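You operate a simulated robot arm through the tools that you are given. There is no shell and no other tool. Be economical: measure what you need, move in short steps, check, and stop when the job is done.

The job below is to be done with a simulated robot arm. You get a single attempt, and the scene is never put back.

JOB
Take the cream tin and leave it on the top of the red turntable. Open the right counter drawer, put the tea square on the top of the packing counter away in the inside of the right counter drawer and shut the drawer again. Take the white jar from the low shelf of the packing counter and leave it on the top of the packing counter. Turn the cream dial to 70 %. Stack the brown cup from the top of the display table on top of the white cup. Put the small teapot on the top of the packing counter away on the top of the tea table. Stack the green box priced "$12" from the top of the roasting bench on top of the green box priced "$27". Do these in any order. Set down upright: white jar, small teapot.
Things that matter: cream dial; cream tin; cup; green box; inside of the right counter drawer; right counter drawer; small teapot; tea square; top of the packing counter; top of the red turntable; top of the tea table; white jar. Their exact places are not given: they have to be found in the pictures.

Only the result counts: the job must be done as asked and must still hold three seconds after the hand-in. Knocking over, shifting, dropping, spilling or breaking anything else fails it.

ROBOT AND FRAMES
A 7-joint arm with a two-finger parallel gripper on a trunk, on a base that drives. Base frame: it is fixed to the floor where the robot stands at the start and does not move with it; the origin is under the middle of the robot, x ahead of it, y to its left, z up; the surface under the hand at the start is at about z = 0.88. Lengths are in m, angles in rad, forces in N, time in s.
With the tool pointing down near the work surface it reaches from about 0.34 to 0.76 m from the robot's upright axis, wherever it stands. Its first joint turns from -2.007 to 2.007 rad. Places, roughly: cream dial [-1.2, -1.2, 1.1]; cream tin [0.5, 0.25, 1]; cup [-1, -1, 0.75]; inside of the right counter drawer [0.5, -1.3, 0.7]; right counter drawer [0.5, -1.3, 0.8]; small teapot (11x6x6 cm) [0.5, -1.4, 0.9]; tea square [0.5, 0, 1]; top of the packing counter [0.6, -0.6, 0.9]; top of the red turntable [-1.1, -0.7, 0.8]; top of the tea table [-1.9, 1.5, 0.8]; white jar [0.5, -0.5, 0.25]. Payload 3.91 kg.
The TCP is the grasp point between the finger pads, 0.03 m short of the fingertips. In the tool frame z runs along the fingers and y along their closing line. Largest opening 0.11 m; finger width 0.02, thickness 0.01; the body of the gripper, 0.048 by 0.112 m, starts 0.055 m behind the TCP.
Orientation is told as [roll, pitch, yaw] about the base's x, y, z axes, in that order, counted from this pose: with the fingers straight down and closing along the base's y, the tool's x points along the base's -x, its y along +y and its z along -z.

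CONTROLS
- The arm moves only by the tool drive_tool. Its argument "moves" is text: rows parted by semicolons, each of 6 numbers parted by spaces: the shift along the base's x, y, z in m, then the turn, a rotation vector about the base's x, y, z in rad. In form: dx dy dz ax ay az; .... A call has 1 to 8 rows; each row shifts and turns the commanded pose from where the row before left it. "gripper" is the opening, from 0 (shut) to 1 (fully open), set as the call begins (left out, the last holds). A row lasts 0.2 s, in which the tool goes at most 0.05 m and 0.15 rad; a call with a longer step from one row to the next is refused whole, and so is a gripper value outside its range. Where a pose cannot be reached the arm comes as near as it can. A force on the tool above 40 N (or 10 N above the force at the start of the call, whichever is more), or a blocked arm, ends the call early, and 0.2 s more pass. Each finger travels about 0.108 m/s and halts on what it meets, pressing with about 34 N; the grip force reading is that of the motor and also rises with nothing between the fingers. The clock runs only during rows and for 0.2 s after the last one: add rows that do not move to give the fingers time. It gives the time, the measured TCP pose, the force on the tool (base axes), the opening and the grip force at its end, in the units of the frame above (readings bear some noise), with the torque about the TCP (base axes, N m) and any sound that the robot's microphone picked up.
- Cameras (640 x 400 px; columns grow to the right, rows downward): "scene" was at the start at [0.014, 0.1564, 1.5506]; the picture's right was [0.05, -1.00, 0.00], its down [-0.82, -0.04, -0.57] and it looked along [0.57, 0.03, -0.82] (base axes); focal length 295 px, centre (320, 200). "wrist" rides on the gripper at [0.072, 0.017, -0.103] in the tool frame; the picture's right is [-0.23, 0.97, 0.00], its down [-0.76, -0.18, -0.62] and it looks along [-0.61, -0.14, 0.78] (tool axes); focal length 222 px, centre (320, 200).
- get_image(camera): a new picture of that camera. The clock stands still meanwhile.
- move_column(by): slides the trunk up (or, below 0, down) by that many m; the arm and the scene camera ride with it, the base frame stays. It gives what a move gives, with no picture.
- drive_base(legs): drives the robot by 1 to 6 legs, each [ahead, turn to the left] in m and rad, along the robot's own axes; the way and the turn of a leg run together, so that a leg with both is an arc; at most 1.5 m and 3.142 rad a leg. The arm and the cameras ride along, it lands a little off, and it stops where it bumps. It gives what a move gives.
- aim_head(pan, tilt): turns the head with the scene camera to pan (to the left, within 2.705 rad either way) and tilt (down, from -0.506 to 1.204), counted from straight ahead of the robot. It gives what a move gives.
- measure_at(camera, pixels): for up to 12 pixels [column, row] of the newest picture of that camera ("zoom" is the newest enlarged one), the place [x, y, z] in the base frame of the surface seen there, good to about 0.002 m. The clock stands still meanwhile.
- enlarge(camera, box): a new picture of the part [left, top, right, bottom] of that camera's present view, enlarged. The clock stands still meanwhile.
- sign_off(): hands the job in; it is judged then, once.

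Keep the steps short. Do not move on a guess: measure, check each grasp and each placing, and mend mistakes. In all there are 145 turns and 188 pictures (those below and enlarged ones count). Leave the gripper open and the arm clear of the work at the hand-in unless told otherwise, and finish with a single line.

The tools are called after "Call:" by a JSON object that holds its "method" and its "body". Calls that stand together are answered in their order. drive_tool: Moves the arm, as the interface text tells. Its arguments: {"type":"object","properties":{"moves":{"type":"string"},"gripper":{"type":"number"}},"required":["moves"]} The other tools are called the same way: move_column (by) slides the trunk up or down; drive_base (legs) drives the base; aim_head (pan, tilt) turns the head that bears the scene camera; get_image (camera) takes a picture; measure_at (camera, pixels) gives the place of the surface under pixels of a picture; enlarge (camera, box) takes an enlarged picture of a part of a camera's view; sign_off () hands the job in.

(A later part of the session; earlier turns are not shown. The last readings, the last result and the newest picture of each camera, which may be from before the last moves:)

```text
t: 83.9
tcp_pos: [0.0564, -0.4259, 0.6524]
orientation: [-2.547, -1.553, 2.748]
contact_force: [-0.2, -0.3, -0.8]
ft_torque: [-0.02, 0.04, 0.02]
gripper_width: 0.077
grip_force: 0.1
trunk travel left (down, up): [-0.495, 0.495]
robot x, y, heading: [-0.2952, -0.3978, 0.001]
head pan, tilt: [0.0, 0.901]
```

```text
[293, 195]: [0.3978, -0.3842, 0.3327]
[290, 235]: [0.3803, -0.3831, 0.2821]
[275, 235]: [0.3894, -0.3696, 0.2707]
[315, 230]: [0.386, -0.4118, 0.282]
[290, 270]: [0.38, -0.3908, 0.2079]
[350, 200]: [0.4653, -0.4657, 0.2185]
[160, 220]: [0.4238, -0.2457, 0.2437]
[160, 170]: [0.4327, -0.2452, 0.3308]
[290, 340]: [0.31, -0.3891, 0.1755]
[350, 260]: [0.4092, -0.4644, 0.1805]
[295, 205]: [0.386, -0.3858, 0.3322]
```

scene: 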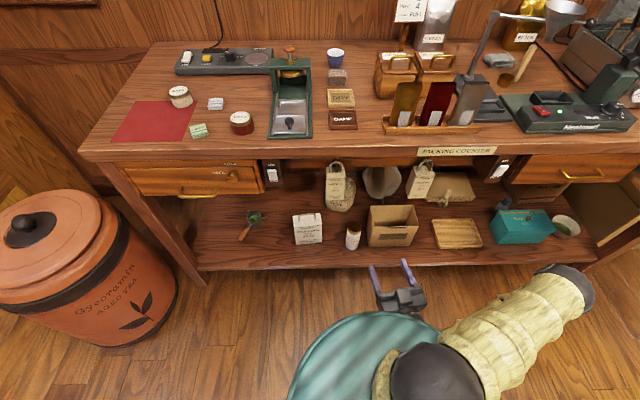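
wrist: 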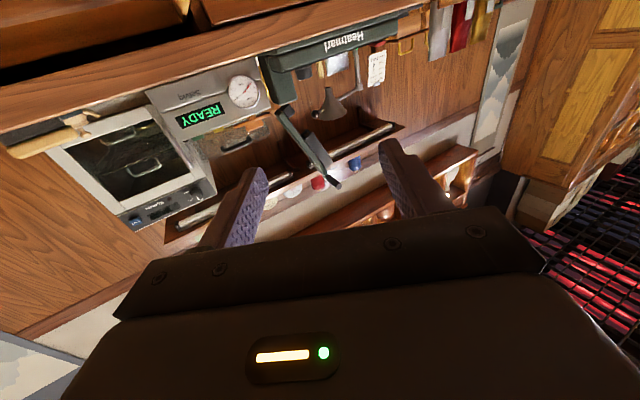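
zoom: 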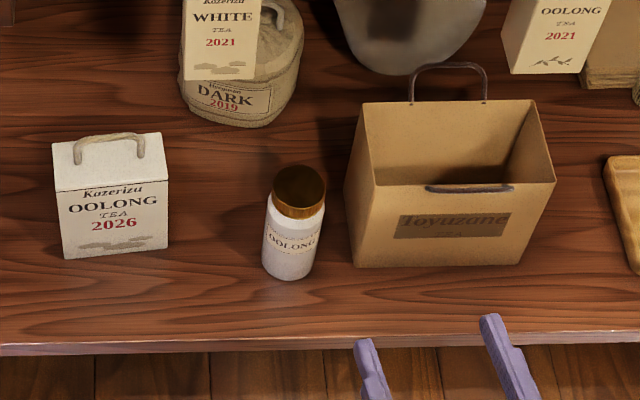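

Jar axis ≈ (0.402, −0.389), z 0.178–0.333. Lower trunk by 0.37 and correct the 0.2 rad yaw and y alignment.

Call:
{"method": "move_column", "body": {"by": -0.37}}

Call:
{"method": "drive_tool", "body": {"moves": "0 0.02 0 0 0 -0.1; 0 0.0175 0 0 -0.018 -0.1; 0.04 0 0 0 0 0; 0.04 0 0 0 0 0; 0 0 0 0 0 0"}}

Call:
{"method": "get_image", "body": {"camera": "scene"}}

Call:
{"method": "get_image", "body": {"camera": "wrist"}}

```text
t: 87.5
tcp_pos: [0.0555, -0.4265, 0.2886]
orientation: [-2.758, -1.554, 2.96]
contact_force: [0.0, 0.1, 0.3]
ft_torque: [-0.03, -0.04, -0.03]
gripper_width: 0.0767
grip_force: 0.1
trunk travel left (down, up): [-0.125, 0.865]
robot x, y, heading: [-0.2901, -0.3961, -0.0]
head pan, tilt: [0.0, 0.901]
```

```text
t: 88.7
tcp_pos: [0.1377, -0.3887, 0.2741]
orientation: [-2.869, -1.537, 2.87]
contact_force: [-0.4, -0.9, 0.4]
ft_torque: [-0.03, 0.0, -0.03]
gripper_width: 0.0767
grip_force: 0.0
out of reach, approached as far as the arm can: row 1
trunk travel left (down, up): [-0.125, 0.865]
robot x, y, heading: [-0.2864, -0.3946, -0.002]
head pan, tilt: [0.0, 0.901]
```

```text
150 pictures are left
```

scene: 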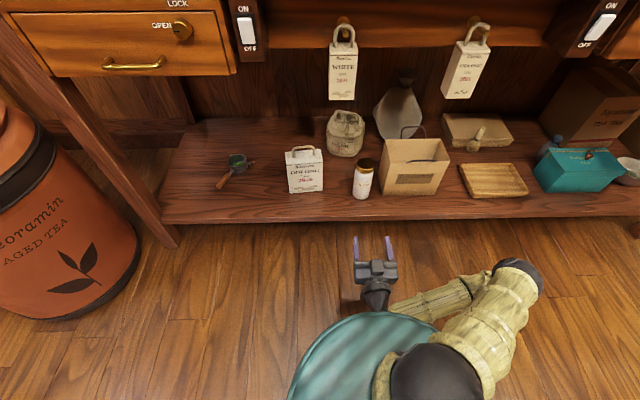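

```text
149 pictures are left
```

wrist: 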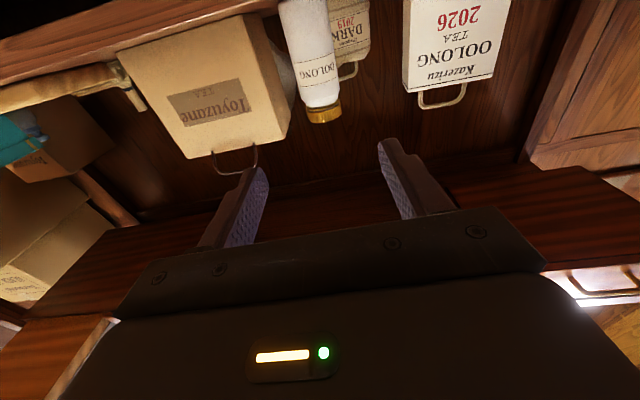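

Fix the small pitch (+0.033) and z, and approach to x≈0.30 first.

Call:
{"method": "drive_tool", "body": {"moves": "0 0 0.006 0 0.033 0; 0.045 0 0 0 0 0; 0.045 0 0 0 0 0; 0.045 0 0 0 0 0; 0.025 0 0 0 0 0; 0 0 0 0 0 0"}}

Call:
{"method": "enlarge", "body": {"camera": "scene", "box": [280, 140, 480, 265]}}

Call:
{"method": "get_image", "body": {"camera": "wrist"}}

```text
t: 90.0
tcp_pos: [0.298, -0.391, 0.2822]
orientation: [-1.485, -1.56, 1.485]
contact_force: [0.5, 0.0, 0.8]
ft_torque: [0.01, 0.01, 0.03]
gripper_width: 0.0768
grip_force: 0.1
trunk travel left (down, up): [-0.125, 0.865]
robot x, y, heading: [-0.2912, -0.3989, 0.001]
head pan, tilt: [0.0, 0.901]
```

```text
3.20 times, centred on (380, 202) of scene
```

zoom: 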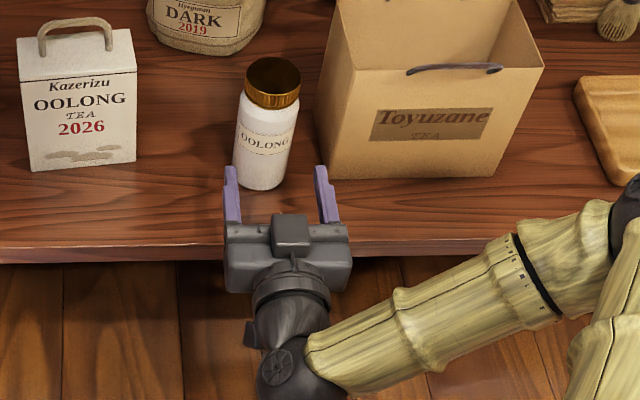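

```text
147 pictures are left
```

wrist: 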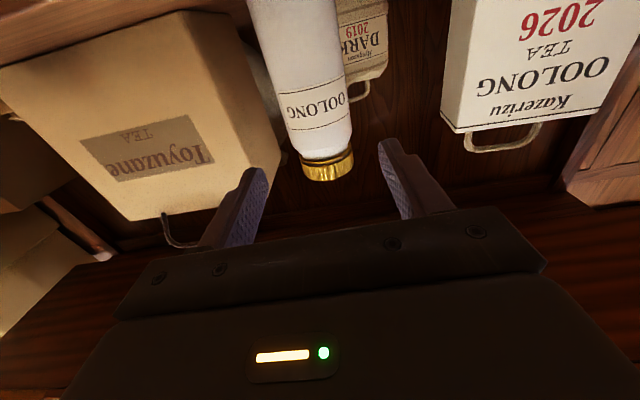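

Aligned. Advance 0.10 m and grip.

Call:
{"method": "drive_tool", "body": {"moves": "0.035 0.001 0 0 0 0; 0.035 0.001 0 0 0 0; 0.03 0 0 0 0 0; 0 0 0 0 0 0"}}

Call:
{"method": "enlarge", "body": {"camera": "scene", "box": [280, 140, 480, 265]}}

Call:
{"method": "drive_tool", "body": {"moves": "0 0 0 0 0 0; 0 0 0 0 0 0; 0 0 0 0 0 0; 0 0 0 0 0 0", "gripper": 0}}

```text
t: 91.0
tcp_pos: [0.398, -0.3865, 0.2815]
orientation: [-1.507, -1.561, 1.508]
contact_force: [-0.2, -0.2, -0.1]
ft_torque: [-0.01, 0.01, 0.01]
gripper_width: 0.0767
grip_force: 0.1
trunk travel left (down, up): [-0.125, 0.865]
robot x, y, heading: [-0.2922, -0.3902, -0.004]
head pan, tilt: [0.0, 0.901]
```

```text
3.20 times, centred on (380, 202) of scene
```

zoom: 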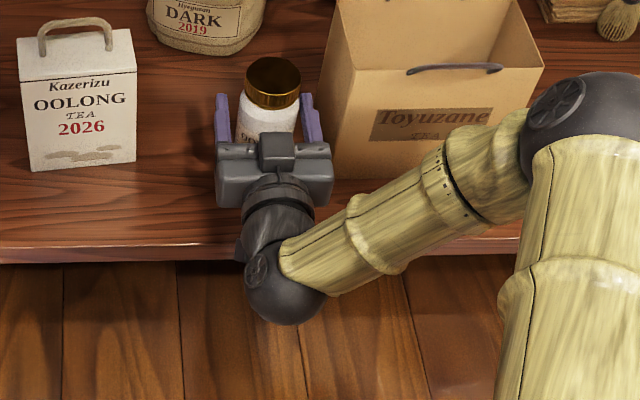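

```text
t: 92.0
tcp_pos: [0.3972, -0.3873, 0.2829]
orientation: [-1.593, -1.561, 1.594]
contact_force: [1.2, -1.8, 2.8]
ft_torque: [-0.1, -0.12, -0.05]
gripper_width: 0.0611
grip_force: 34.2
trunk travel left (down, up): [-0.125, 0.865]
robot x, y, heading: [-0.291, -0.3966, -0.005]
head pan, tilt: [0.0, 0.901]
```

Gripped (61 mm). Lift 2.5 cm and pull out of the shelf.

Call:
{"method": "drive_tool", "body": {"moves": "0 0 0.025 0 0 0; -0.04 0 0 0 0 0; -0.04 0 0 0 0 0; -0.04 0 0 0 0 0; -0.04 0 0 0 0 0; -0.04 0 0 0 0 0; -0.04 0 0 0 0 0; -0.03 0 0 0 0 0"}}

Call:
{"method": "move_column", "body": {"by": 0.4}}

Call:
{"method": "move_column", "body": {"by": 0.33}}

Call:
{"method": "get_image", "body": {"camera": "scene"}}

```text
t: 93.8
tcp_pos: [0.1298, -0.3874, 0.3037]
orientation: [-1.74, -1.56, 1.738]
contact_force: [-0.2, 0.2, -3.5]
ft_torque: [0.03, 0.01, 0.02]
gripper_width: 0.0606
grip_force: 34.2
out of reach, approached as far as the arm can: row 8
trunk travel left (down, up): [-0.125, 0.865]
robot x, y, heading: [-0.2858, -0.3971, 0.001]
head pan, tilt: [0.0, 0.901]
```

```text
t: 97.7
tcp_pos: [0.1304, -0.3876, 0.7028]
orientation: [-1.607, -1.561, 1.604]
contact_force: [0.1, 0.8, -2.0]
ft_torque: [-0.01, 0.06, 0.01]
gripper_width: 0.0605
grip_force: 33.8
trunk travel left (down, up): [-0.525, 0.465]
robot x, y, heading: [-0.2894, -0.3992, 0.001]
head pan, tilt: [0.0, 0.901]
```

```text
t: 100.9
tcp_pos: [0.1305, -0.3881, 1.0332]
orientation: [-1.603, -1.561, 1.607]
contact_force: [-0.2, -0.1, -3.3]
ft_torque: [0.01, 0.04, 0.0]
gripper_width: 0.0606
grip_force: 33.8
trunk travel left (down, up): [-0.855, 0.135]
robot x, y, heading: [-0.2873, -0.3928, 0.0]
head pan, tilt: [0.0, 0.901]
```

```text
145 pictures are left
```

scene: 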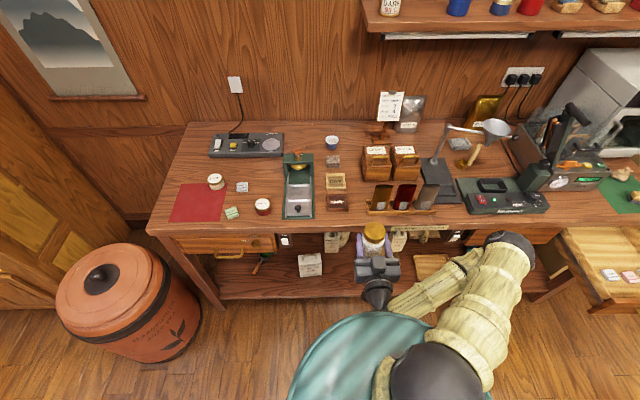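

Find a free spot on the counter for the jar (~6 cm diameter): measure several candidates.

Call:
{"method": "enlarge", "body": {"camera": "scene", "box": [150, 110, 470, 240]}}

Call:
{"method": "measure_at", "body": {"camera": "zoom", "pixels": [[40, 130], [220, 110], [270, 90], [240, 160], [575, 200], [610, 205], [410, 205], [440, 205], [240, 120], [60, 100], [270, 140], [300, 210]]}}

```text
2.00 times, centred on (310, 175) of scene
```

zoom: 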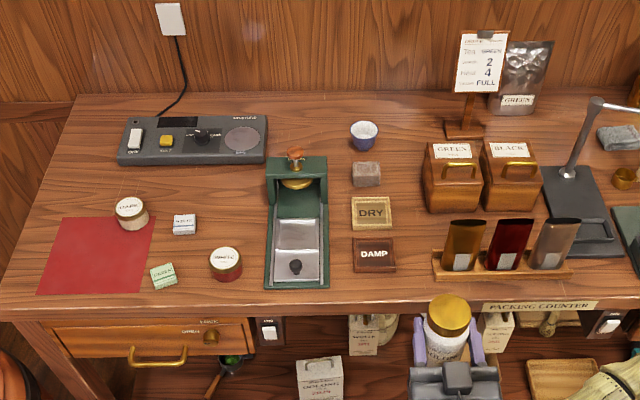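

```text
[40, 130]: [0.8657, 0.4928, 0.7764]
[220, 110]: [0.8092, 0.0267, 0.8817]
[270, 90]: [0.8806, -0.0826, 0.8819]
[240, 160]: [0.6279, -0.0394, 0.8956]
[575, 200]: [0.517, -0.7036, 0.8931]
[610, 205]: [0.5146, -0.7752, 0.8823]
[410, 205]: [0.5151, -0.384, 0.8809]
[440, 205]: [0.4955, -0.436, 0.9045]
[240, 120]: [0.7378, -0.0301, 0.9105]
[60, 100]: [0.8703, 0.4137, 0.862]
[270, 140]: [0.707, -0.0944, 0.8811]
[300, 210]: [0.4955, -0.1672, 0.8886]
```

I choose a free spot at about (0.55, −0.02), in front of the moisture meter. Drive to y≈−0.02.

Call:
{"method": "drive_base", "body": {"legs": [[0, 1.571], [0.38, 0], [0, -1.571]]}}

Call:
{"method": "get_image", "body": {"camera": "scene"}}

Call:
{"method": "enlarge", "body": {"camera": "scene", "box": [240, 90, 480, 240]}}

```text
t: 114.8
tcp_pos: [0.1299, -0.0066, 1.0333]
orientation: [-1.611, -1.56, 1.611]
contact_force: [-0.2, -0.7, -3.1]
ft_torque: [0.0, 0.04, 0.03]
gripper_width: 0.0602
grip_force: 33.7
trunk travel left (down, up): [-0.855, 0.135]
robot x, y, heading: [-0.2903, -0.013, -0.005]
head pan, tilt: [0.0, 0.901]
```

```text
143 pictures are left
```

scene: 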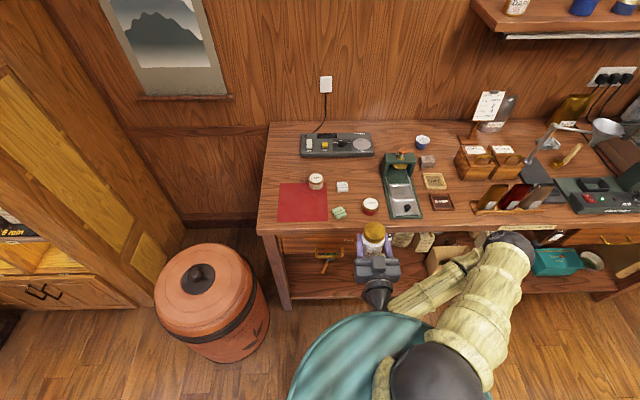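

```text
2.67 times, centred on (360, 165) of scene
```

zoom: 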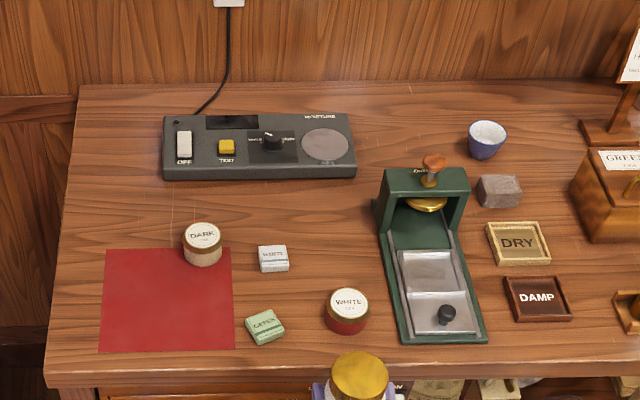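

Call:
{"method": "measure_at", "body": {"camera": "zoom", "pixels": [[325, 225], [340, 205], [345, 182], [378, 215], [384, 250], [285, 250], [350, 300], [432, 160], [355, 315], [325, 215], [330, 240]]}}

Call:
{"method": "move_column", "body": {"by": 0.1}}

Call:
{"method": "drive_base", "body": {"legs": [[0.22, 0]]}}

Call:
{"method": "drive_tool", "body": {"moves": "0.04 0 0 0 0 0; 0.04 0 0 0 0 0; 0.04 0 0 0 0 0; 0.04 0 0 0 0 0; 0 0 0 0 0 0"}}

Call:
{"method": "get_image", "body": {"camera": "scene"}}

```text
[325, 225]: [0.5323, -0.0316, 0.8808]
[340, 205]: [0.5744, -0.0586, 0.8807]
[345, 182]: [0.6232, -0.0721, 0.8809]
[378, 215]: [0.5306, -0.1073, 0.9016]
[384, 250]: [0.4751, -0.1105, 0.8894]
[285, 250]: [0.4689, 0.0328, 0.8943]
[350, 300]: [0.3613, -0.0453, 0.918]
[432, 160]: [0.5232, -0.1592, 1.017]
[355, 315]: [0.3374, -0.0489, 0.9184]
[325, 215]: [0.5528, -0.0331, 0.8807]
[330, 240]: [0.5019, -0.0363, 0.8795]
```

```text
t: 116.1
tcp_pos: [0.1303, -0.0074, 1.1331]
orientation: [-1.594, -1.56, 1.59]
contact_force: [-1.0, 0.3, -2.5]
ft_torque: [0.0, 0.05, 0.0]
gripper_width: 0.0605
grip_force: 33.9
trunk travel left (down, up): [-0.955, 0.035]
robot x, y, heading: [-0.2901, -0.0151, -0.005]
head pan, tilt: [0.0, 0.901]
```

```text
t: 118.0
tcp_pos: [0.3506, -0.0068, 1.1334]
orientation: [-1.522, -1.56, 1.521]
contact_force: [1.1, 0.6, -2.3]
ft_torque: [0.0, 0.05, 0.01]
gripper_width: 0.0603
grip_force: 33.7
trunk travel left (down, up): [-0.955, 0.035]
robot x, y, heading: [-0.0697, -0.0131, -0.004]
head pan, tilt: [0.0, 0.901]
```

```text
t: 119.2
tcp_pos: [0.5114, -0.008, 1.1338]
orientation: [-1.582, -1.56, 1.58]
contact_force: [0.0, 0.5, -3.4]
ft_torque: [0.01, 0.05, 0.01]
gripper_width: 0.0606
grip_force: 34.6
trunk travel left (down, up): [-0.955, 0.035]
robot x, y, heading: [-0.0687, -0.0153, 0.002]
head pan, tilt: [0.0, 0.901]
```

```text
141 pictures are left
```

scene: 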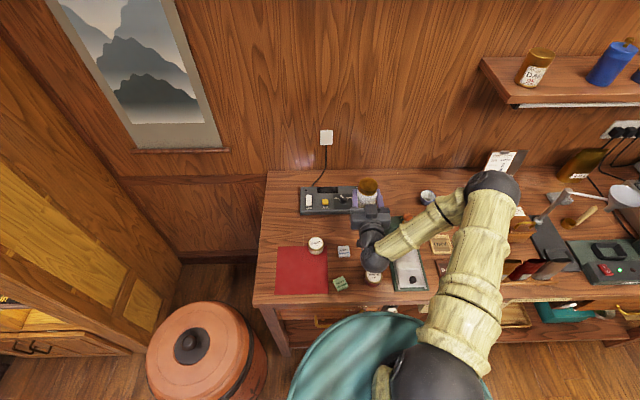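

Call:
{"method": "measure_at", "body": {"camera": "scene", "pixels": [[490, 185], [460, 215], [430, 225], [405, 235], [372, 240], [405, 222], [368, 188], [370, 225]]}}

Call:
{"method": "enlarge", "body": {"camera": "scene", "box": [270, 150, 530, 310]}}

```text
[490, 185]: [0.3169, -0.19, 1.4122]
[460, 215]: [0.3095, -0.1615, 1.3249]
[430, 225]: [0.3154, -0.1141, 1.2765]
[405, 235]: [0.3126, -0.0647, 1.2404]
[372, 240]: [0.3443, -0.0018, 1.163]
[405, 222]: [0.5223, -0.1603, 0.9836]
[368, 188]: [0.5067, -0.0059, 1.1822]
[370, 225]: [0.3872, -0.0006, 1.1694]
```

```text
2.46 times, centred on (400, 230) of scene
```

zoom: 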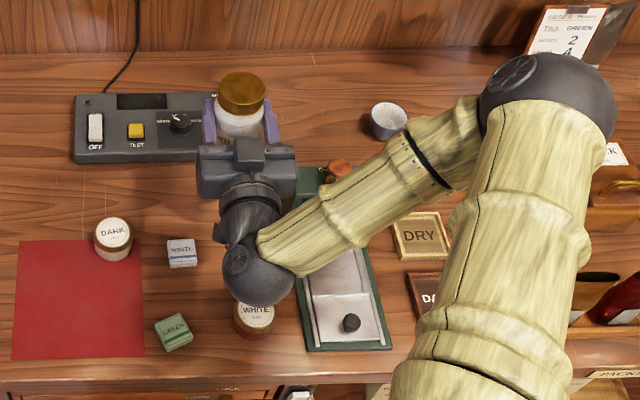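

Elbow is high, clearance OK. Move to (0.55, −0.02) and lower with trunk by 0.12, then check.

Call:
{"method": "drive_tool", "body": {"moves": "0.02 -0.006 0 0 0 0; 0.019 -0.006 0 0 0 0; 0 0 0 0 0 0"}}

Call:
{"method": "move_column", "body": {"by": -0.12}}

Call:
{"method": "enlarge", "body": {"camera": "scene", "box": [250, 110, 490, 260]}}

Call:
{"method": "get_image", "body": {"camera": "wrist"}}

```text
t: 120.0
tcp_pos: [0.549, -0.0185, 1.1344]
orientation: [-1.592, -1.56, 1.594]
contact_force: [0.9, 0.0, -2.6]
ft_torque: [-0.01, 0.03, 0.02]
gripper_width: 0.0607
grip_force: 34.0
trunk travel left (down, up): [-0.955, 0.035]
robot x, y, heading: [-0.0692, -0.0159, -0.003]
head pan, tilt: [0.0, 0.901]
```

```text
t: 121.5
tcp_pos: [0.5488, -0.0186, 1.0138]
orientation: [-1.602, -1.56, 1.602]
contact_force: [-1.0, -0.5, -3.6]
ft_torque: [0.01, 0.07, -0.03]
gripper_width: 0.0604
grip_force: 33.8
trunk travel left (down, up): [-0.835, 0.155]
robot x, y, heading: [-0.0685, -0.0166, 0.004]
head pan, tilt: [0.0, 0.901]
```

```text
2.67 times, centred on (370, 185) of scene
```

zoom: 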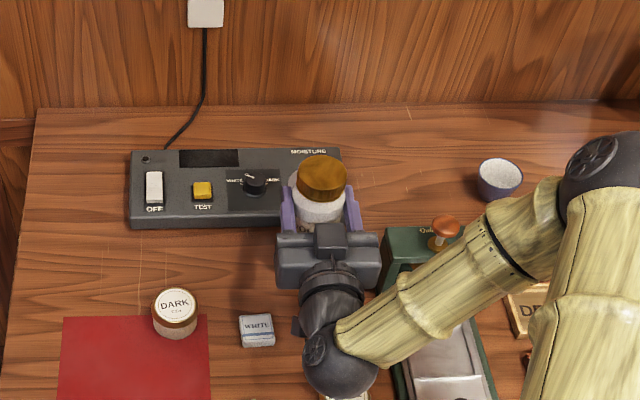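

```text
138 pictures are left
```

wrist: 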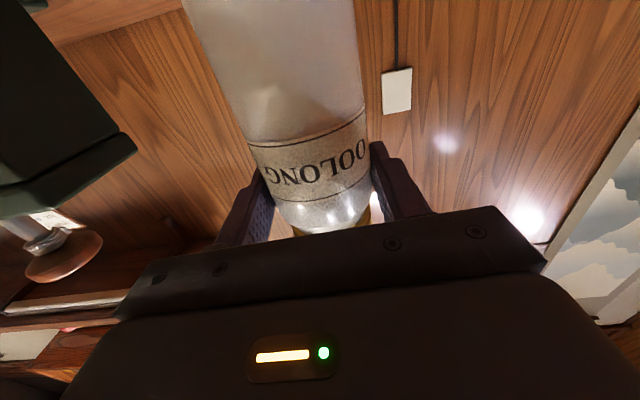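

Lower gently until contact.

Call:
{"method": "drive_tool", "body": {"moves": "0 0 -0.012 0 0 0; 0 0 -0.01 0 0 0; 0 0 -0.004 0 0 0; 0 0 0 0 0 0"}}

Call:
{"method": "drive_tool", "body": {"moves": "0 0 -0.003 0 0 0; 0 0 0 0 0 0"}}

```text
t: 122.5
tcp_pos: [0.5491, -0.0176, 0.9878]
orientation: [-1.577, -1.56, 1.579]
contact_force: [-0.2, -0.5, -3.2]
ft_torque: [0.02, 0.01, 0.03]
gripper_width: 0.0605
grip_force: 34.2
trunk travel left (down, up): [-0.835, 0.155]
robot x, y, heading: [-0.0661, -0.0169, 0.001]
head pan, tilt: [0.0, 0.901]
```

```text
t: 123.1
tcp_pos: [0.5499, -0.019, 0.985]
orientation: [-1.589, -1.56, 1.588]
contact_force: [0.0, -0.8, -3.1]
ft_torque: [0.02, 0.03, -0.01]
gripper_width: 0.0605
grip_force: 34.5
trunk travel left (down, up): [-0.835, 0.155]
robot x, y, heading: [-0.0699, -0.0154, -0.004]
head pan, tilt: [0.0, 0.901]
```

Call:
{"method": "drive_tool", "body": {"moves": "0 0 -0.002 0 0 0; 0 0 0 0 0 0"}}

Call:
{"method": "drive_tool", "body": {"moves": "0 0 -0.002 0 0 0; 0 0 0 0 0 0"}}

```text
t: 123.7
tcp_pos: [0.5491, -0.0183, 0.9832]
orientation: [-1.609, -1.56, 1.609]
contact_force: [-0.1, 0.3, -2.6]
ft_torque: [0.0, 0.03, -0.01]
gripper_width: 0.0603
grip_force: 33.8
trunk travel left (down, up): [-0.835, 0.155]
robot x, y, heading: [-0.0677, -0.0147, 0.004]
head pan, tilt: [0.0, 0.901]
```

```text
t: 124.3
tcp_pos: [0.5488, -0.0175, 0.9832]
orientation: [-1.988, -1.56, 1.983]
contact_force: [-1.0, -0.4, 8.4]
ft_torque: [0.18, 0.04, 0.05]
gripper_width: 0.0603
grip_force: 34.3
trunk travel left (down, up): [-0.835, 0.155]
robot x, y, heading: [-0.0711, -0.0164, -0.002]
head pan, tilt: [0.0, 0.901]
```

Contact (8 N). Open the gripper partly and back out.

Call:
{"method": "drive_tool", "body": {"moves": "0 0 0 0 0 0; 0 0 0 0 0 0; -0.03 0 0 0 0 0; -0.04 0 0 0 0 0; 0 0 0.04 0 0 0; 0 0 0.05 0 0 0; 0 0 0.05 0 0 0; 0 0 0.05 0 0 0", "gripper": 0.75}}

Call:
{"method": "get_image", "body": {"camera": "scene"}}

```text
t: 126.1
tcp_pos: [0.4789, -0.0176, 1.1724]
orientation: [-1.715, -1.56, 1.714]
contact_force: [-0.6, 0.3, 0.2]
ft_torque: [0.02, -0.03, -0.02]
gripper_width: 0.0826
grip_force: 0.1
trunk travel left (down, up): [-0.835, 0.155]
robot x, y, heading: [-0.0724, -0.0127, -0.001]
head pan, tilt: [0.0, 0.901]
```

```text
137 pictures are left
```

scene: 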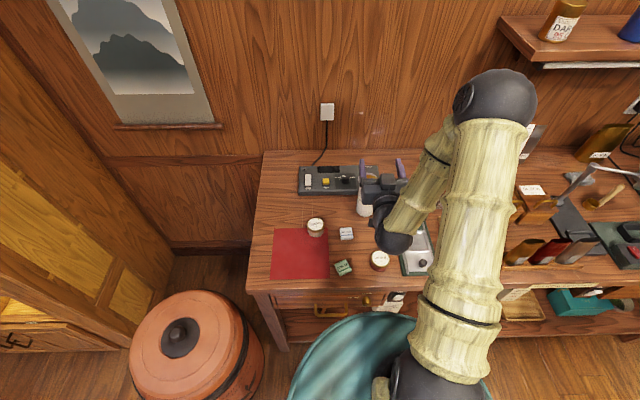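

Jar stands. Pitch the tool down over the white tea square.

Call:
{"method": "drive_tool", "body": {"moves": "-0.02 0.03 0.03 0 0.143 0; -0.02 0.03 0 0 0.143 0; 0 0.008 0 0 0.143 0; 0 0 0 0 0.143 0; 0 0 0 0 0.143 0; 0 0 0 0 0.143 0; 0 0 0 0 0.143 0; 0 0 0 0 0.143 0"}}

Call:
{"method": "drive_tool", "body": {"moves": "0 0 0 0 0.143 0; 0 0 0 0 0.143 0; 0 0 0 0 0.141 0; 0 0 -0.04 0 0 0; 0 0 -0.04 0 0 0; 0 0 -0.04 0 0 0"}}

Call:
{"method": "get_image", "body": {"camera": "scene"}}

Call:
{"method": "get_image", "body": {"camera": "wrist"}}

```text
t: 127.9
tcp_pos: [0.4612, 0.0564, 1.2005]
orientation: [-0.002, -0.428, 0.016]
contact_force: [-0.9, 0.0, 0.1]
ft_torque: [0.08, -0.01, 0.04]
gripper_width: 0.0822
grip_force: 0.1
out of reach, approached as far as the arm can: row 1, 2
trunk travel left (down, up): [-0.835, 0.155]
robot x, y, heading: [-0.0699, -0.0154, -0.002]
head pan, tilt: [0.0, 0.901]
```

```text
t: 129.3
tcp_pos: [0.463, 0.0528, 1.0813]
orientation: [0.0, 0.0, 0.011]
contact_force: [-0.2, -0.3, -0.3]
ft_torque: [-0.01, 0.03, -0.01]
gripper_width: 0.0825
grip_force: 0.0
trunk travel left (down, up): [-0.835, 0.155]
robot x, y, heading: [-0.0677, -0.0155, -0.0]
head pan, tilt: [0.0, 0.901]
```

```text
136 pictures are left
```

scene: 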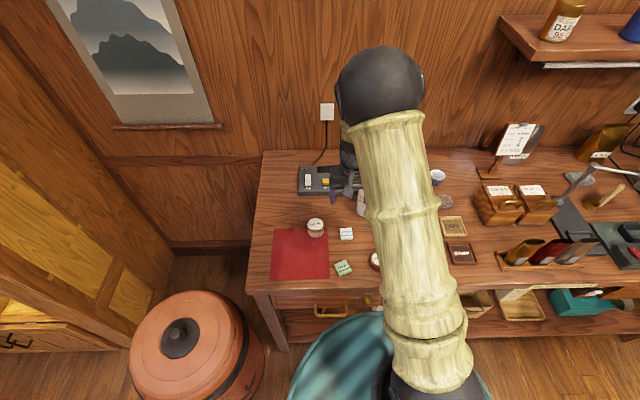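

```text
135 pictures are left
```

wrist: 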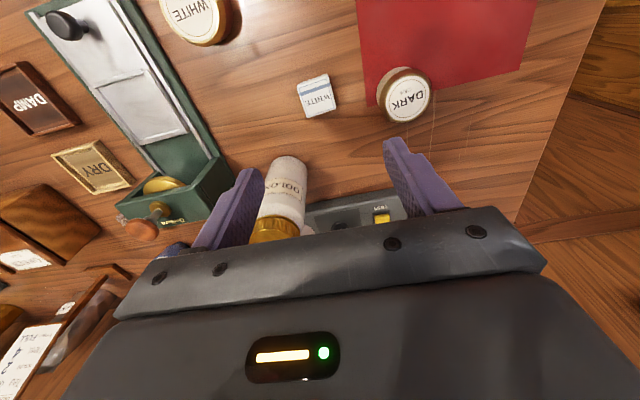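

Jar upright and clear. Measure the white square accurately with the wrist camera.

Call:
{"method": "enlarge", "body": {"camera": "wrist", "box": [270, 50, 450, 150]}}

Call:
{"method": "measure_at", "body": {"camera": "zoom", "pixels": [[105, 130], [205, 92], [225, 190], [130, 215], [165, 160], [170, 230]]}}

```text
3.56 times, centred on (360, 100) of wrist
```

zoom: 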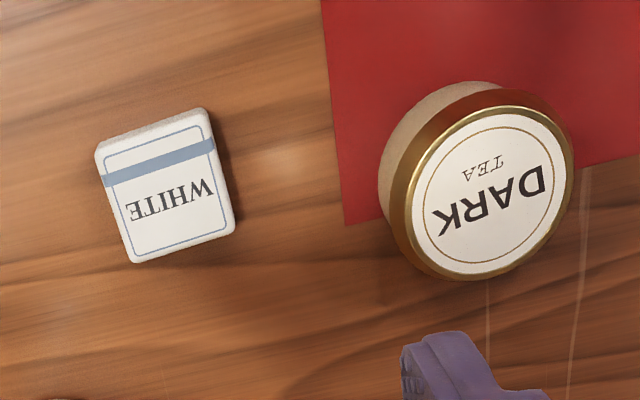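

```text
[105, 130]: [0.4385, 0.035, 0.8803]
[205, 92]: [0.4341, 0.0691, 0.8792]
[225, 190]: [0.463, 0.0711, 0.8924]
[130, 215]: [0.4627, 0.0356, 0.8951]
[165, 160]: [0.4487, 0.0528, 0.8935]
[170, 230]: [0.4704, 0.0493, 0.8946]
```

Square centre (0.456, 0.052), top 0.894. Narrow the gripper, descend to TCP z 0.914.

Call:
{"method": "drive_tool", "body": {"moves": "-0.007 -0.001 -0.04 0 0 0; 0 0 -0.04 0 0 0; 0 0 -0.04 0 0 0; 0 0 -0.03 0 0 0; 0 0 -0.016 0 0 0; 0 0 0 0 0 0", "gripper": 0.55}}

Call:
{"method": "get_image", "body": {"camera": "wrist"}}

```text
t: 130.7
tcp_pos: [0.4542, 0.0522, 0.914]
orientation: [0.001, -0.002, 0.01]
contact_force: [-0.2, 0.5, 0.3]
ft_torque: [0.01, -0.01, 0.0]
gripper_width: 0.0606
grip_force: 0.1
trunk travel left (down, up): [-0.835, 0.155]
robot x, y, heading: [-0.0707, -0.014, -0.006]
head pan, tilt: [0.0, 0.901]
```

```text
133 pictures are left
```

wrist: 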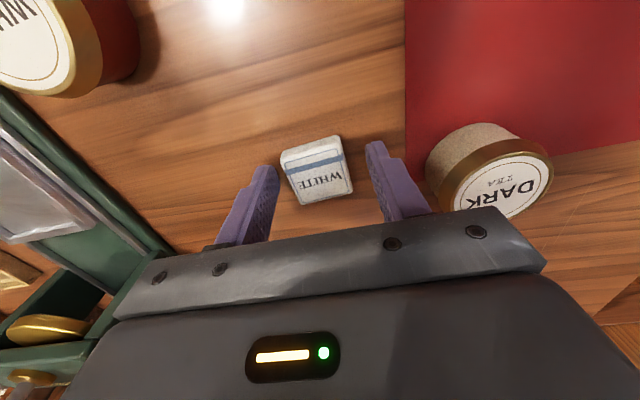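

Call:
{"method": "drive_tool", "body": {"moves": "0 0 0 0 0 0; 0 0 0 0 0 0; 0 0 0 0 0 0", "gripper": 0}}

Call:
{"method": "drive_tool", "body": {"moves": "0 0 0.04 0 0 0; 0 0 0.04 0 0 0; 0 0 0.04 0 0 0; 0 0 0.04 0 0 0; -0.04 0 0.02 0 0 0; -0.04 -0.01 0 0 0 0; -0.04 -0.01 0 0 0 0"}}

Call:
{"method": "get_image", "body": {"camera": "wrist"}}

```text
t: 131.5
tcp_pos: [0.4547, 0.0524, 0.9143]
orientation: [0.0, -0.002, 0.011]
contact_force: [0.2, -0.9, -0.5]
ft_torque: [0.02, 0.03, 0.0]
gripper_width: 0.0382
grip_force: 34.1
trunk travel left (down, up): [-0.835, 0.155]
robot x, y, heading: [-0.07, -0.014, -0.002]
head pan, tilt: [0.0, 0.901]
```

```text
t: 133.1
tcp_pos: [0.3352, 0.0317, 1.0961]
orientation: [-0.001, -0.005, 0.012]
contact_force: [0.4, -0.5, 0.2]
ft_torque: [-0.01, 0.0, 0.02]
gripper_width: 0.0382
grip_force: 33.7
trunk travel left (down, up): [-0.835, 0.155]
robot x, y, heading: [-0.0722, -0.0142, 0.0]
head pan, tilt: [0.0, 0.901]
```

```text
132 pictures are left
```

wrist: 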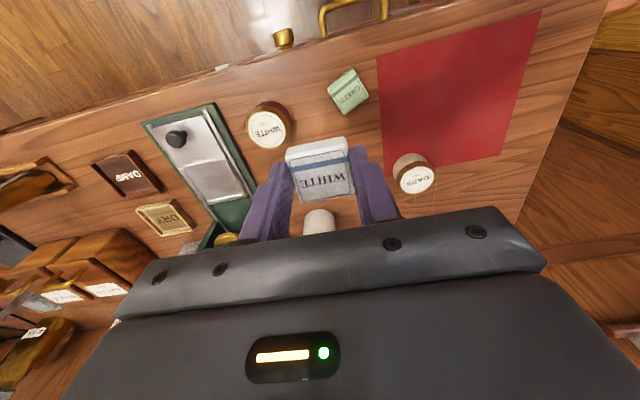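

Square held. Drive back to the drawer (x≈−0.29, y≈−1.25).

Call:
{"method": "drive_base", "body": {"legs": [[-0.22, 0], [0, -1.571], [1.24, 0], [0, 1.571]]}}

Call:
{"method": "aim_head", "body": {"pan": -0.1, "tilt": 1.0}}

Call:
{"method": "get_image", "body": {"camera": "scene"}}

```text
t: 152.9
tcp_pos: [0.1234, -1.2032, 1.0959]
orientation: [0.0, 0.001, 0.015]
contact_force: [0.6, 0.2, -0.7]
ft_torque: [-0.02, -0.01, 0.02]
gripper_width: 0.0384
grip_force: 33.9
trunk travel left (down, up): [-0.835, 0.155]
robot x, y, heading: [-0.2832, -1.2541, 0.003]
head pan, tilt: [0.0, 0.901]
```

```text
t: 153.6
tcp_pos: [0.1227, -1.2029, 1.0949]
orientation: [0.002, 0.001, 0.014]
contact_force: [0.1, 0.2, 0.0]
ft_torque: [0.05, -0.02, 0.01]
gripper_width: 0.0382
grip_force: 33.8
trunk travel left (down, up): [-0.835, 0.155]
robot x, y, heading: [-0.2824, -1.2507, -0.001]
head pan, tilt: [-0.099, 1.0]
```

```text
131 pictures are left
```

scene: 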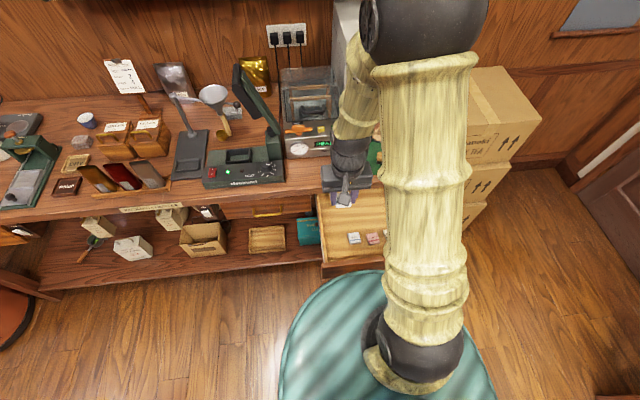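

Call:
{"method": "get_image", "body": {"camera": "wrist"}}

Call:
{"method": "measure_at", "body": {"camera": "scene", "pixels": [[354, 236], [373, 237], [370, 205], [330, 215], [325, 240], [320, 200], [350, 262]]}}

```text
130 pictures are left
```

wrist: 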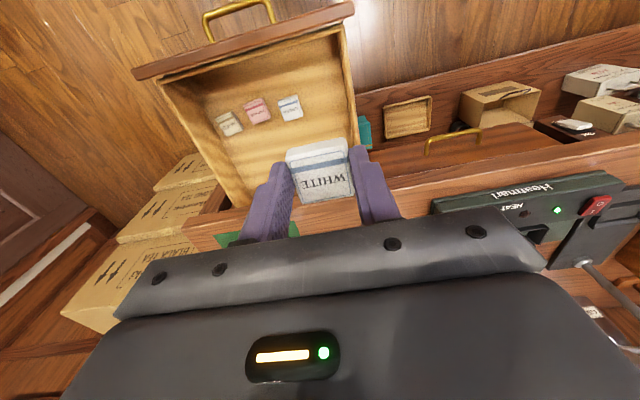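

```text
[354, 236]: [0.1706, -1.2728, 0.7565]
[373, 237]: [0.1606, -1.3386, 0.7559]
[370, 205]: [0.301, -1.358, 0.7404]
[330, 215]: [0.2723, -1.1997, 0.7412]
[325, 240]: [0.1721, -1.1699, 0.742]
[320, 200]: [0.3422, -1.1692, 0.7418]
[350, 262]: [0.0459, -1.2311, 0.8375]
```

Place at (0.235, −1.24) in the drawer: move over, then down.

Call:
{"method": "drive_tool", "body": {"moves": "0.04 -0.012 0 0 0 0; 0.04 -0.012 0 0 0 0; 0.032 -0.013 0 0 0 0; 0 0 -0.05 0 0 0; 0 0 -0.05 0 0 0; 0 0 -0.05 0 0 0; 0 0 -0.05 0 0 0; 0 0 -0.04 0 0 0"}}

Call:
{"method": "get_image", "body": {"camera": "wrist"}}

Call:
{"method": "get_image", "body": {"camera": "scene"}}

```text
t: 155.4
tcp_pos: [0.2353, -1.239, 0.8553]
orientation: [0.0, -0.003, 0.013]
contact_force: [-0.3, 0.8, -0.1]
ft_torque: [-0.04, 0.02, 0.01]
gripper_width: 0.0382
grip_force: 33.8
trunk travel left (down, up): [-0.835, 0.155]
robot x, y, heading: [-0.281, -1.2509, 0.004]
head pan, tilt: [-0.099, 1.0]
```

```text
129 pictures are left
```

wrist: 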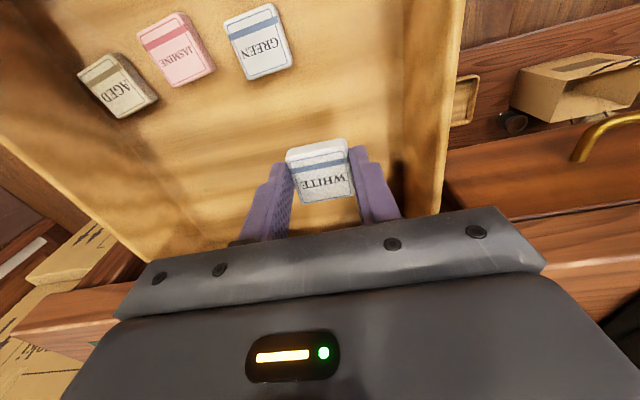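

```text
128 pictures are left
```

scene: 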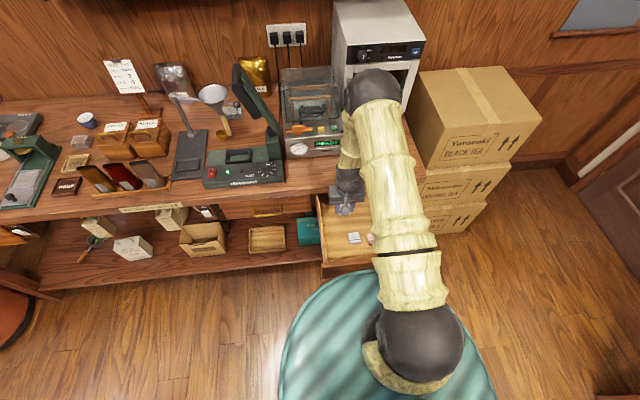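

Call:
{"method": "enlarge", "body": {"camera": "scene", "box": [300, 60, 460, 280]}}

Call:
{"method": "measure_at", "body": {"camera": "scene", "pixels": [[348, 150], [348, 165], [345, 178], [345, 192], [356, 172], [342, 165], [360, 195], [338, 188]]}}

```text
1.82 times, centred on (380, 170) of scene
```

zoom: 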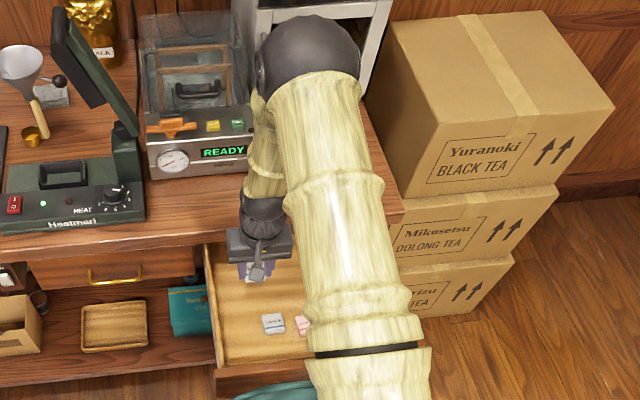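

```text
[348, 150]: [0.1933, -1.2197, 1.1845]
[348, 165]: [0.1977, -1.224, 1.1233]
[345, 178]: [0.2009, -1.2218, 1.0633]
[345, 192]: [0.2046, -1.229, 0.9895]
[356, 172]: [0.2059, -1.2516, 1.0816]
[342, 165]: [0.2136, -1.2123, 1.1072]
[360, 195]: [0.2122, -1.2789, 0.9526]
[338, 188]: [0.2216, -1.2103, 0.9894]
```

Forearm is vertical above the hand, clear of the counter edge. Lower to just above the drawer floor.

Call:
{"method": "drive_tool", "body": {"moves": "0 0 -0.04 0 0 0; 0 0 -0.025 0 0 0; 0 0 -0.01 0 0 0; 0 0 -0.004 0 0 0; 0 0 0 0 0 0"}}

```text
t: 156.6
tcp_pos: [0.2353, -1.2402, 0.7763]
orientation: [0.002, 0.001, 0.015]
contact_force: [-0.2, 0.4, -0.4]
ft_torque: [-0.01, -0.01, 0.05]
gripper_width: 0.0383
grip_force: 34.0
trunk travel left (down, up): [-0.835, 0.155]
robot x, y, heading: [-0.2792, -1.2515, 0.002]
head pan, tilt: [-0.099, 1.0]
```

Call:
{"method": "drive_tool", "body": {"moves": "0 0 -0.002 0 0 0; 0 0 0 0 0 0"}}

Call:
{"method": "drive_tool", "body": {"moves": "0 0 0 0 0 0; 0 0 0 0 0 0; 0 0 0.03 0 0 0; 0 0 0.04 0 0 0; 0 0 0.05 0 0 0; 0 0 0.05 0 0 0; -0.03 0 0.04 0 0 0", "gripper": 0.6}}

Call:
{"method": "get_image", "body": {"camera": "wrist"}}

```text
t: 157.2
tcp_pos: [0.2353, -1.2391, 0.7744]
orientation: [0.0, -0.002, 0.014]
contact_force: [-0.3, 0.2, 6.6]
ft_torque: [-0.02, -0.06, 0.01]
gripper_width: 0.0381
grip_force: 34.3
trunk travel left (down, up): [-0.835, 0.155]
robot x, y, heading: [-0.2873, -1.2481, 0.003]
head pan, tilt: [-0.099, 1.0]
```

```text
t: 158.8
tcp_pos: [0.2027, -1.2405, 0.986]
orientation: [0.0, -0.003, 0.014]
contact_force: [-0.7, 0.2, 0.7]
ft_torque: [0.04, 0.0, 0.0]
gripper_width: 0.0661
grip_force: 0.1
trunk travel left (down, up): [-0.835, 0.155]
robot x, y, heading: [-0.284, -1.2508, 0.0]
head pan, tilt: [-0.099, 1.0]
```

```text
126 pictures are left
```

wrist: 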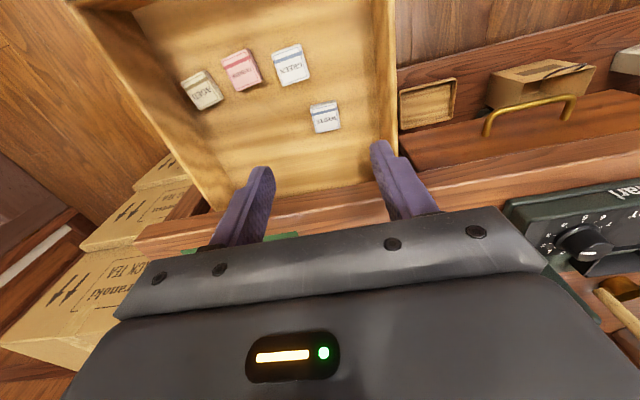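

Square is in. Now to shut: back up the base a bit, pitch the tool to horizontal with closed fingers.

Call:
{"method": "drive_base", "body": {"legs": [[-0.075, 0]]}}

Call:
{"method": "drive_tool", "body": {"moves": "-0.02 0 0 0 -0.143 0; -0.02 0 0 0 -0.143 0; 0 -0.03 0 0 -0.143 0; 0 -0.02 0 0 -0.143 0; 0 0 0 0 -0.143 0; 0 0 0 0 -0.143 0; 0 0 0 0 -0.143 0; 0 0 0 0 -0.143 0", "gripper": 0}}

Call:
{"method": "drive_tool", "body": {"moves": "0 0 0 0 -0.143 0; 0 0 0 0 -0.143 0; 0 0 0 0 -0.141 0; -0.04 0 0 0 0 0; -0.04 0 0 0 0 0; 0 0 0 0 0 0"}}

Call:
{"method": "get_image", "body": {"camera": "scene"}}

```text
t: 159.9
tcp_pos: [0.1269, -1.24, 0.9845]
orientation: [0.002, -0.002, 0.015]
contact_force: [-0.6, 0.0, 0.0]
ft_torque: [0.0, -0.04, 0.03]
gripper_width: 0.066
grip_force: 0.1
trunk travel left (down, up): [-0.835, 0.155]
robot x, y, heading: [-0.3614, -1.2521, 0.006]
head pan, tilt: [-0.099, 1.0]
```

```text
t: 161.7
tcp_pos: [0.0998, -1.2922, 0.9794]
orientation: [-0.033, -1.145, 0.036]
contact_force: [-0.6, -0.1, 0.4]
ft_torque: [-0.01, 0.01, -0.01]
gripper_width: 0.0002
grip_force: 34.2
out of reach, approached as far as the arm can: row 5, 6
trunk travel left (down, up): [-0.835, 0.155]
robot x, y, heading: [-0.3576, -1.2512, 0.001]
head pan, tilt: [-0.099, 1.0]
```

```text
t: 163.1
tcp_pos: [0.0197, -1.2927, 0.9794]
orientation: [-1.66, -1.557, 1.661]
contact_force: [-0.2, -1.1, 0.1]
ft_torque: [0.01, 0.01, 0.01]
gripper_width: 0.0
grip_force: 33.6
trunk travel left (down, up): [-0.835, 0.155]
robot x, y, heading: [-0.3575, -1.2496, -0.002]
head pan, tilt: [-0.099, 1.0]
```

```text
125 pictures are left
```

scene: 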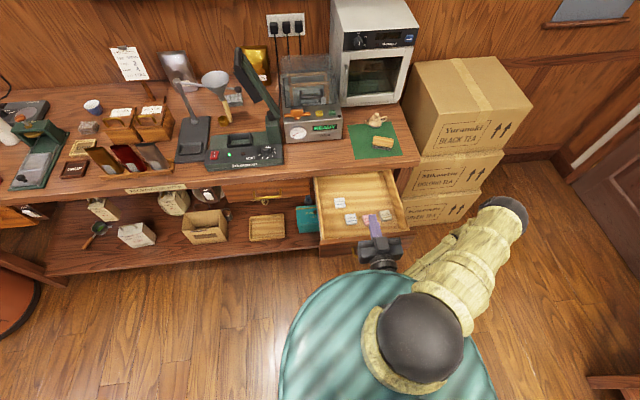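

Call:
{"method": "drive_tool", "body": {"moves": "-0.03 0 0 0 0 0; -0.02 -0.005 0 0 0 0; 0 0 0 0 0 0"}}

Call:
{"method": "move_column", "body": {"by": -0.165}}

Call:
{"method": "enlarge", "body": {"camera": "scene", "box": [290, 140, 450, 280]}}

```text
t: 163.9
tcp_pos: [-0.0297, -1.2968, 0.9788]
orientation: [-1.606, -1.556, 1.605]
contact_force: [0.3, 0.7, 0.4]
ft_torque: [0.01, 0.04, -0.01]
gripper_width: 0.0002
grip_force: 33.6
trunk travel left (down, up): [-0.835, 0.155]
robot x, y, heading: [-0.3617, -1.2542, -0.002]
head pan, tilt: [-0.099, 1.0]
```

```text
t: 165.8
tcp_pos: [-0.0299, -1.297, 0.8132]
orientation: [-1.63, -1.556, 1.629]
contact_force: [0.5, -0.5, -0.3]
ft_torque: [-0.01, -0.02, 0.02]
gripper_width: 0.0
grip_force: 33.6
trunk travel left (down, up): [-0.67, 0.32]
robot x, y, heading: [-0.3608, -1.2513, -0.001]
head pan, tilt: [-0.099, 1.0]
```

```text
2.86 times, centred on (370, 210) of scene
```

zoom: 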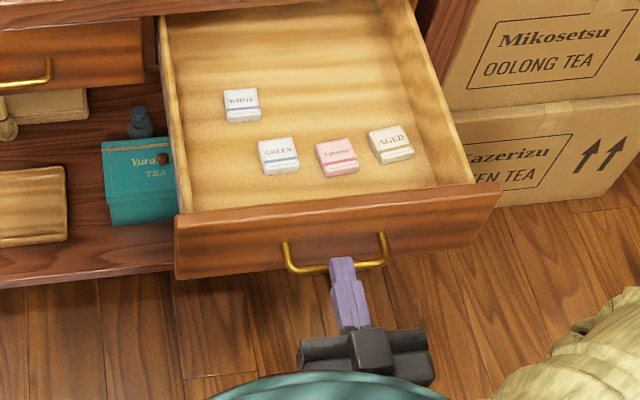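

Push gently.

Call:
{"method": "drive_tool", "body": {"moves": "0.03 0 0 0 0 0; 0.035 0 0 0 0 0; 0.035 0 0 0 0 0; 0.035 0 0 0 0 0; 0.035 0 0 0 0 0; 0.035 0 0 0 0 0; 0.035 0 0 0 0 0; 0.03 0 0 0 0 0"}}

Call:
{"method": "drive_tool", "body": {"moves": "0.02 0 0 0 0 0; 0.015 0 0 0 0 0; 0.01 0 0 0 0 0; 0 0 0 0 0 0"}}

Call:
{"method": "get_image", "body": {"camera": "scene"}}

```text
t: 167.6
tcp_pos: [0.2415, -1.2969, 0.8136]
orientation: [-1.633, -1.555, 1.633]
contact_force: [0.1, 0.5, -0.1]
ft_torque: [0.0, 0.01, 0.03]
gripper_width: 0.0001
grip_force: 33.8
trunk travel left (down, up): [-0.67, 0.32]
robot x, y, heading: [-0.3585, -1.2523, 0.002]
head pan, tilt: [-0.099, 1.0]
```

```text
t: 168.6
tcp_pos: [0.282, -1.2971, 0.8144]
orientation: [-1.502, -1.558, 1.501]
contact_force: [-31.5, -0.5, -0.6]
ft_torque: [0.01, -0.06, 0.2]
gripper_width: 0.0
grip_force: 33.7
trunk travel left (down, up): [-0.67, 0.32]
robot x, y, heading: [-0.3586, -1.2539, 0.003]
head pan, tilt: [-0.099, 1.0]
```

```text
123 pictures are left
```

scene: 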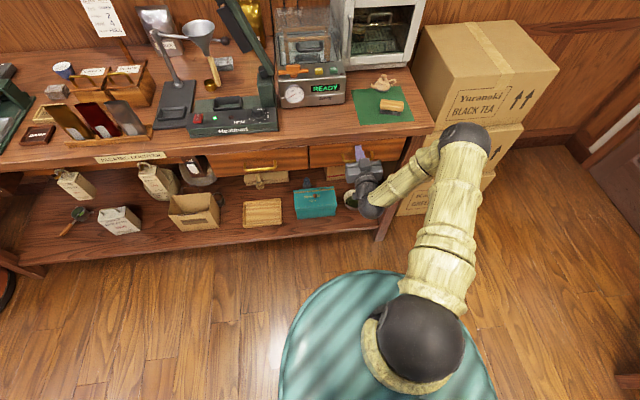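

Drawer is shut (31 N stop). Retreat, raise trunk, and look at the teapot.

Call:
{"method": "drive_tool", "body": {"moves": "-0.04 0 0 0 0 0; -0.05 0 0 0 0 0; -0.05 0 0 0 0 0; 0 0 0 0 0 0", "gripper": 0.9}}

Call:
{"method": "move_column", "body": {"by": 0.3}}

Call:
{"method": "aim_head", "body": {"pan": -0.2, "tilt": 0.75}}

Call:
{"method": "get_image", "body": {"camera": "scene"}}

Call:
{"method": "enlarge", "body": {"camera": "scene", "box": [260, 120, 420, 280]}}

```text
t: 169.6
tcp_pos: [0.1454, -1.2981, 0.8145]
orientation: [-1.647, -1.556, 1.647]
contact_force: [0.1, 0.8, -0.3]
ft_torque: [0.02, 0.0, 0.01]
gripper_width: 0.099
grip_force: 0.0
trunk travel left (down, up): [-0.67, 0.32]
robot x, y, heading: [-0.3592, -1.2501, 0.005]
head pan, tilt: [-0.099, 1.0]
```

```text
t: 172.6
tcp_pos: [0.1456, -1.2969, 1.1135]
orientation: [-1.617, -1.554, 1.619]
contact_force: [-1.0, 0.8, 0.0]
ft_torque: [0.0, 0.04, 0.0]
gripper_width: 0.0991
grip_force: 0.1
trunk travel left (down, up): [-0.97, 0.02]
robot x, y, heading: [-0.3609, -1.2537, 0.003]
head pan, tilt: [-0.099, 1.0]
```

```text
t: 173.4
tcp_pos: [0.1456, -1.2971, 1.1129]
orientation: [-1.623, -1.554, 1.624]
contact_force: [0.3, 0.4, 0.9]
ft_torque: [-0.02, -0.01, 0.0]
gripper_width: 0.099
grip_force: 0.1
trunk travel left (down, up): [-0.97, 0.02]
robot x, y, heading: [-0.3586, -1.2485, 0.003]
head pan, tilt: [-0.201, 0.75]
```

```text
122 pictures are left
```

scene: 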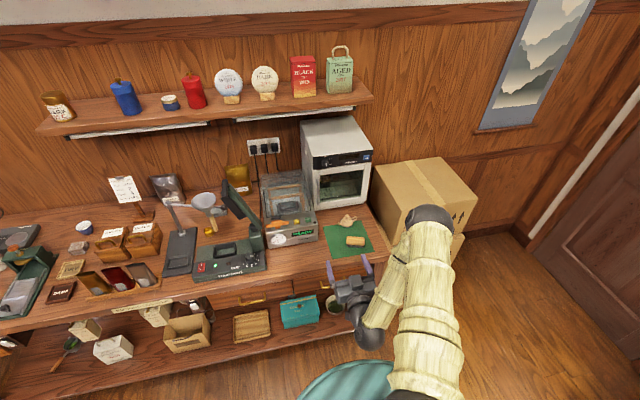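

```text
2.50 times, centred on (340, 200) of scene
```

zoom: 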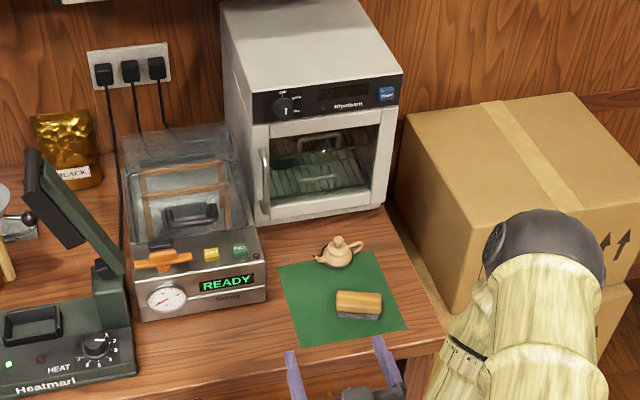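

Drive forward 0.26 m and pitch down.

Call:
{"method": "drive_base", "body": {"legs": [[0.26, 0]]}}

Call:
{"method": "drive_tool", "body": {"moves": "0 -0.02 0.02 0 0.143 0; 0 -0.03 0.02 0 0.143 0; 0 -0.03 0.02 0 0.143 0; 0 -0.02 0 0 0.143 0; 0 0 0 0 0.143 0; 0 0 0 0 0.143 0; 0 0 0 0 0.143 0; 0 0 0 0 0.143 0"}}

Call:
{"method": "drive_tool", "body": {"moves": "0 0 0 0 0.143 0; 0 0 0 0 0.143 0; 0 0 0 0 0.141 0; 0.04 0 0 0 0 0; 0 0 -0.04 0 0 0; 0 0 0 0 0 0"}}

Call:
{"method": "get_image", "body": {"camera": "wrist"}}

```text
t: 175.4
tcp_pos: [0.4052, -1.2958, 1.1132]
orientation: [-1.569, -1.556, 1.569]
contact_force: [-0.7, 0.0, 0.4]
ft_torque: [-0.04, -0.01, -0.03]
gripper_width: 0.099
grip_force: 0.0
trunk travel left (down, up): [-0.97, 0.02]
robot x, y, heading: [-0.1017, -1.2468, 0.005]
head pan, tilt: [-0.201, 0.75]
```

```text
t: 177.2
tcp_pos: [0.405, -1.3955, 1.173]
orientation: [-0.008, -0.425, 0.017]
contact_force: [-0.1, 0.2, -0.1]
ft_torque: [0.0, 0.02, 0.0]
gripper_width: 0.0991
grip_force: 0.1
trunk travel left (down, up): [-0.97, 0.02]
robot x, y, heading: [-0.1029, -1.2533, 0.003]
head pan, tilt: [-0.201, 0.75]
```

```text
t: 178.7
tcp_pos: [0.4431, -1.3967, 1.1347]
orientation: [0.0, -0.002, 0.014]
contact_force: [-0.6, -0.2, 0.4]
ft_torque: [-0.01, -0.01, -0.02]
gripper_width: 0.0991
grip_force: 0.1
trunk travel left (down, up): [-0.97, 0.02]
robot x, y, heading: [-0.102, -1.2516, 0.003]
head pan, tilt: [-0.201, 0.75]
```

```text
120 pictures are left
```

wrist: 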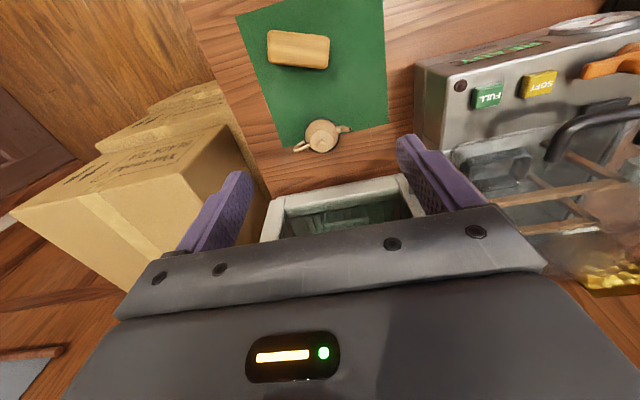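

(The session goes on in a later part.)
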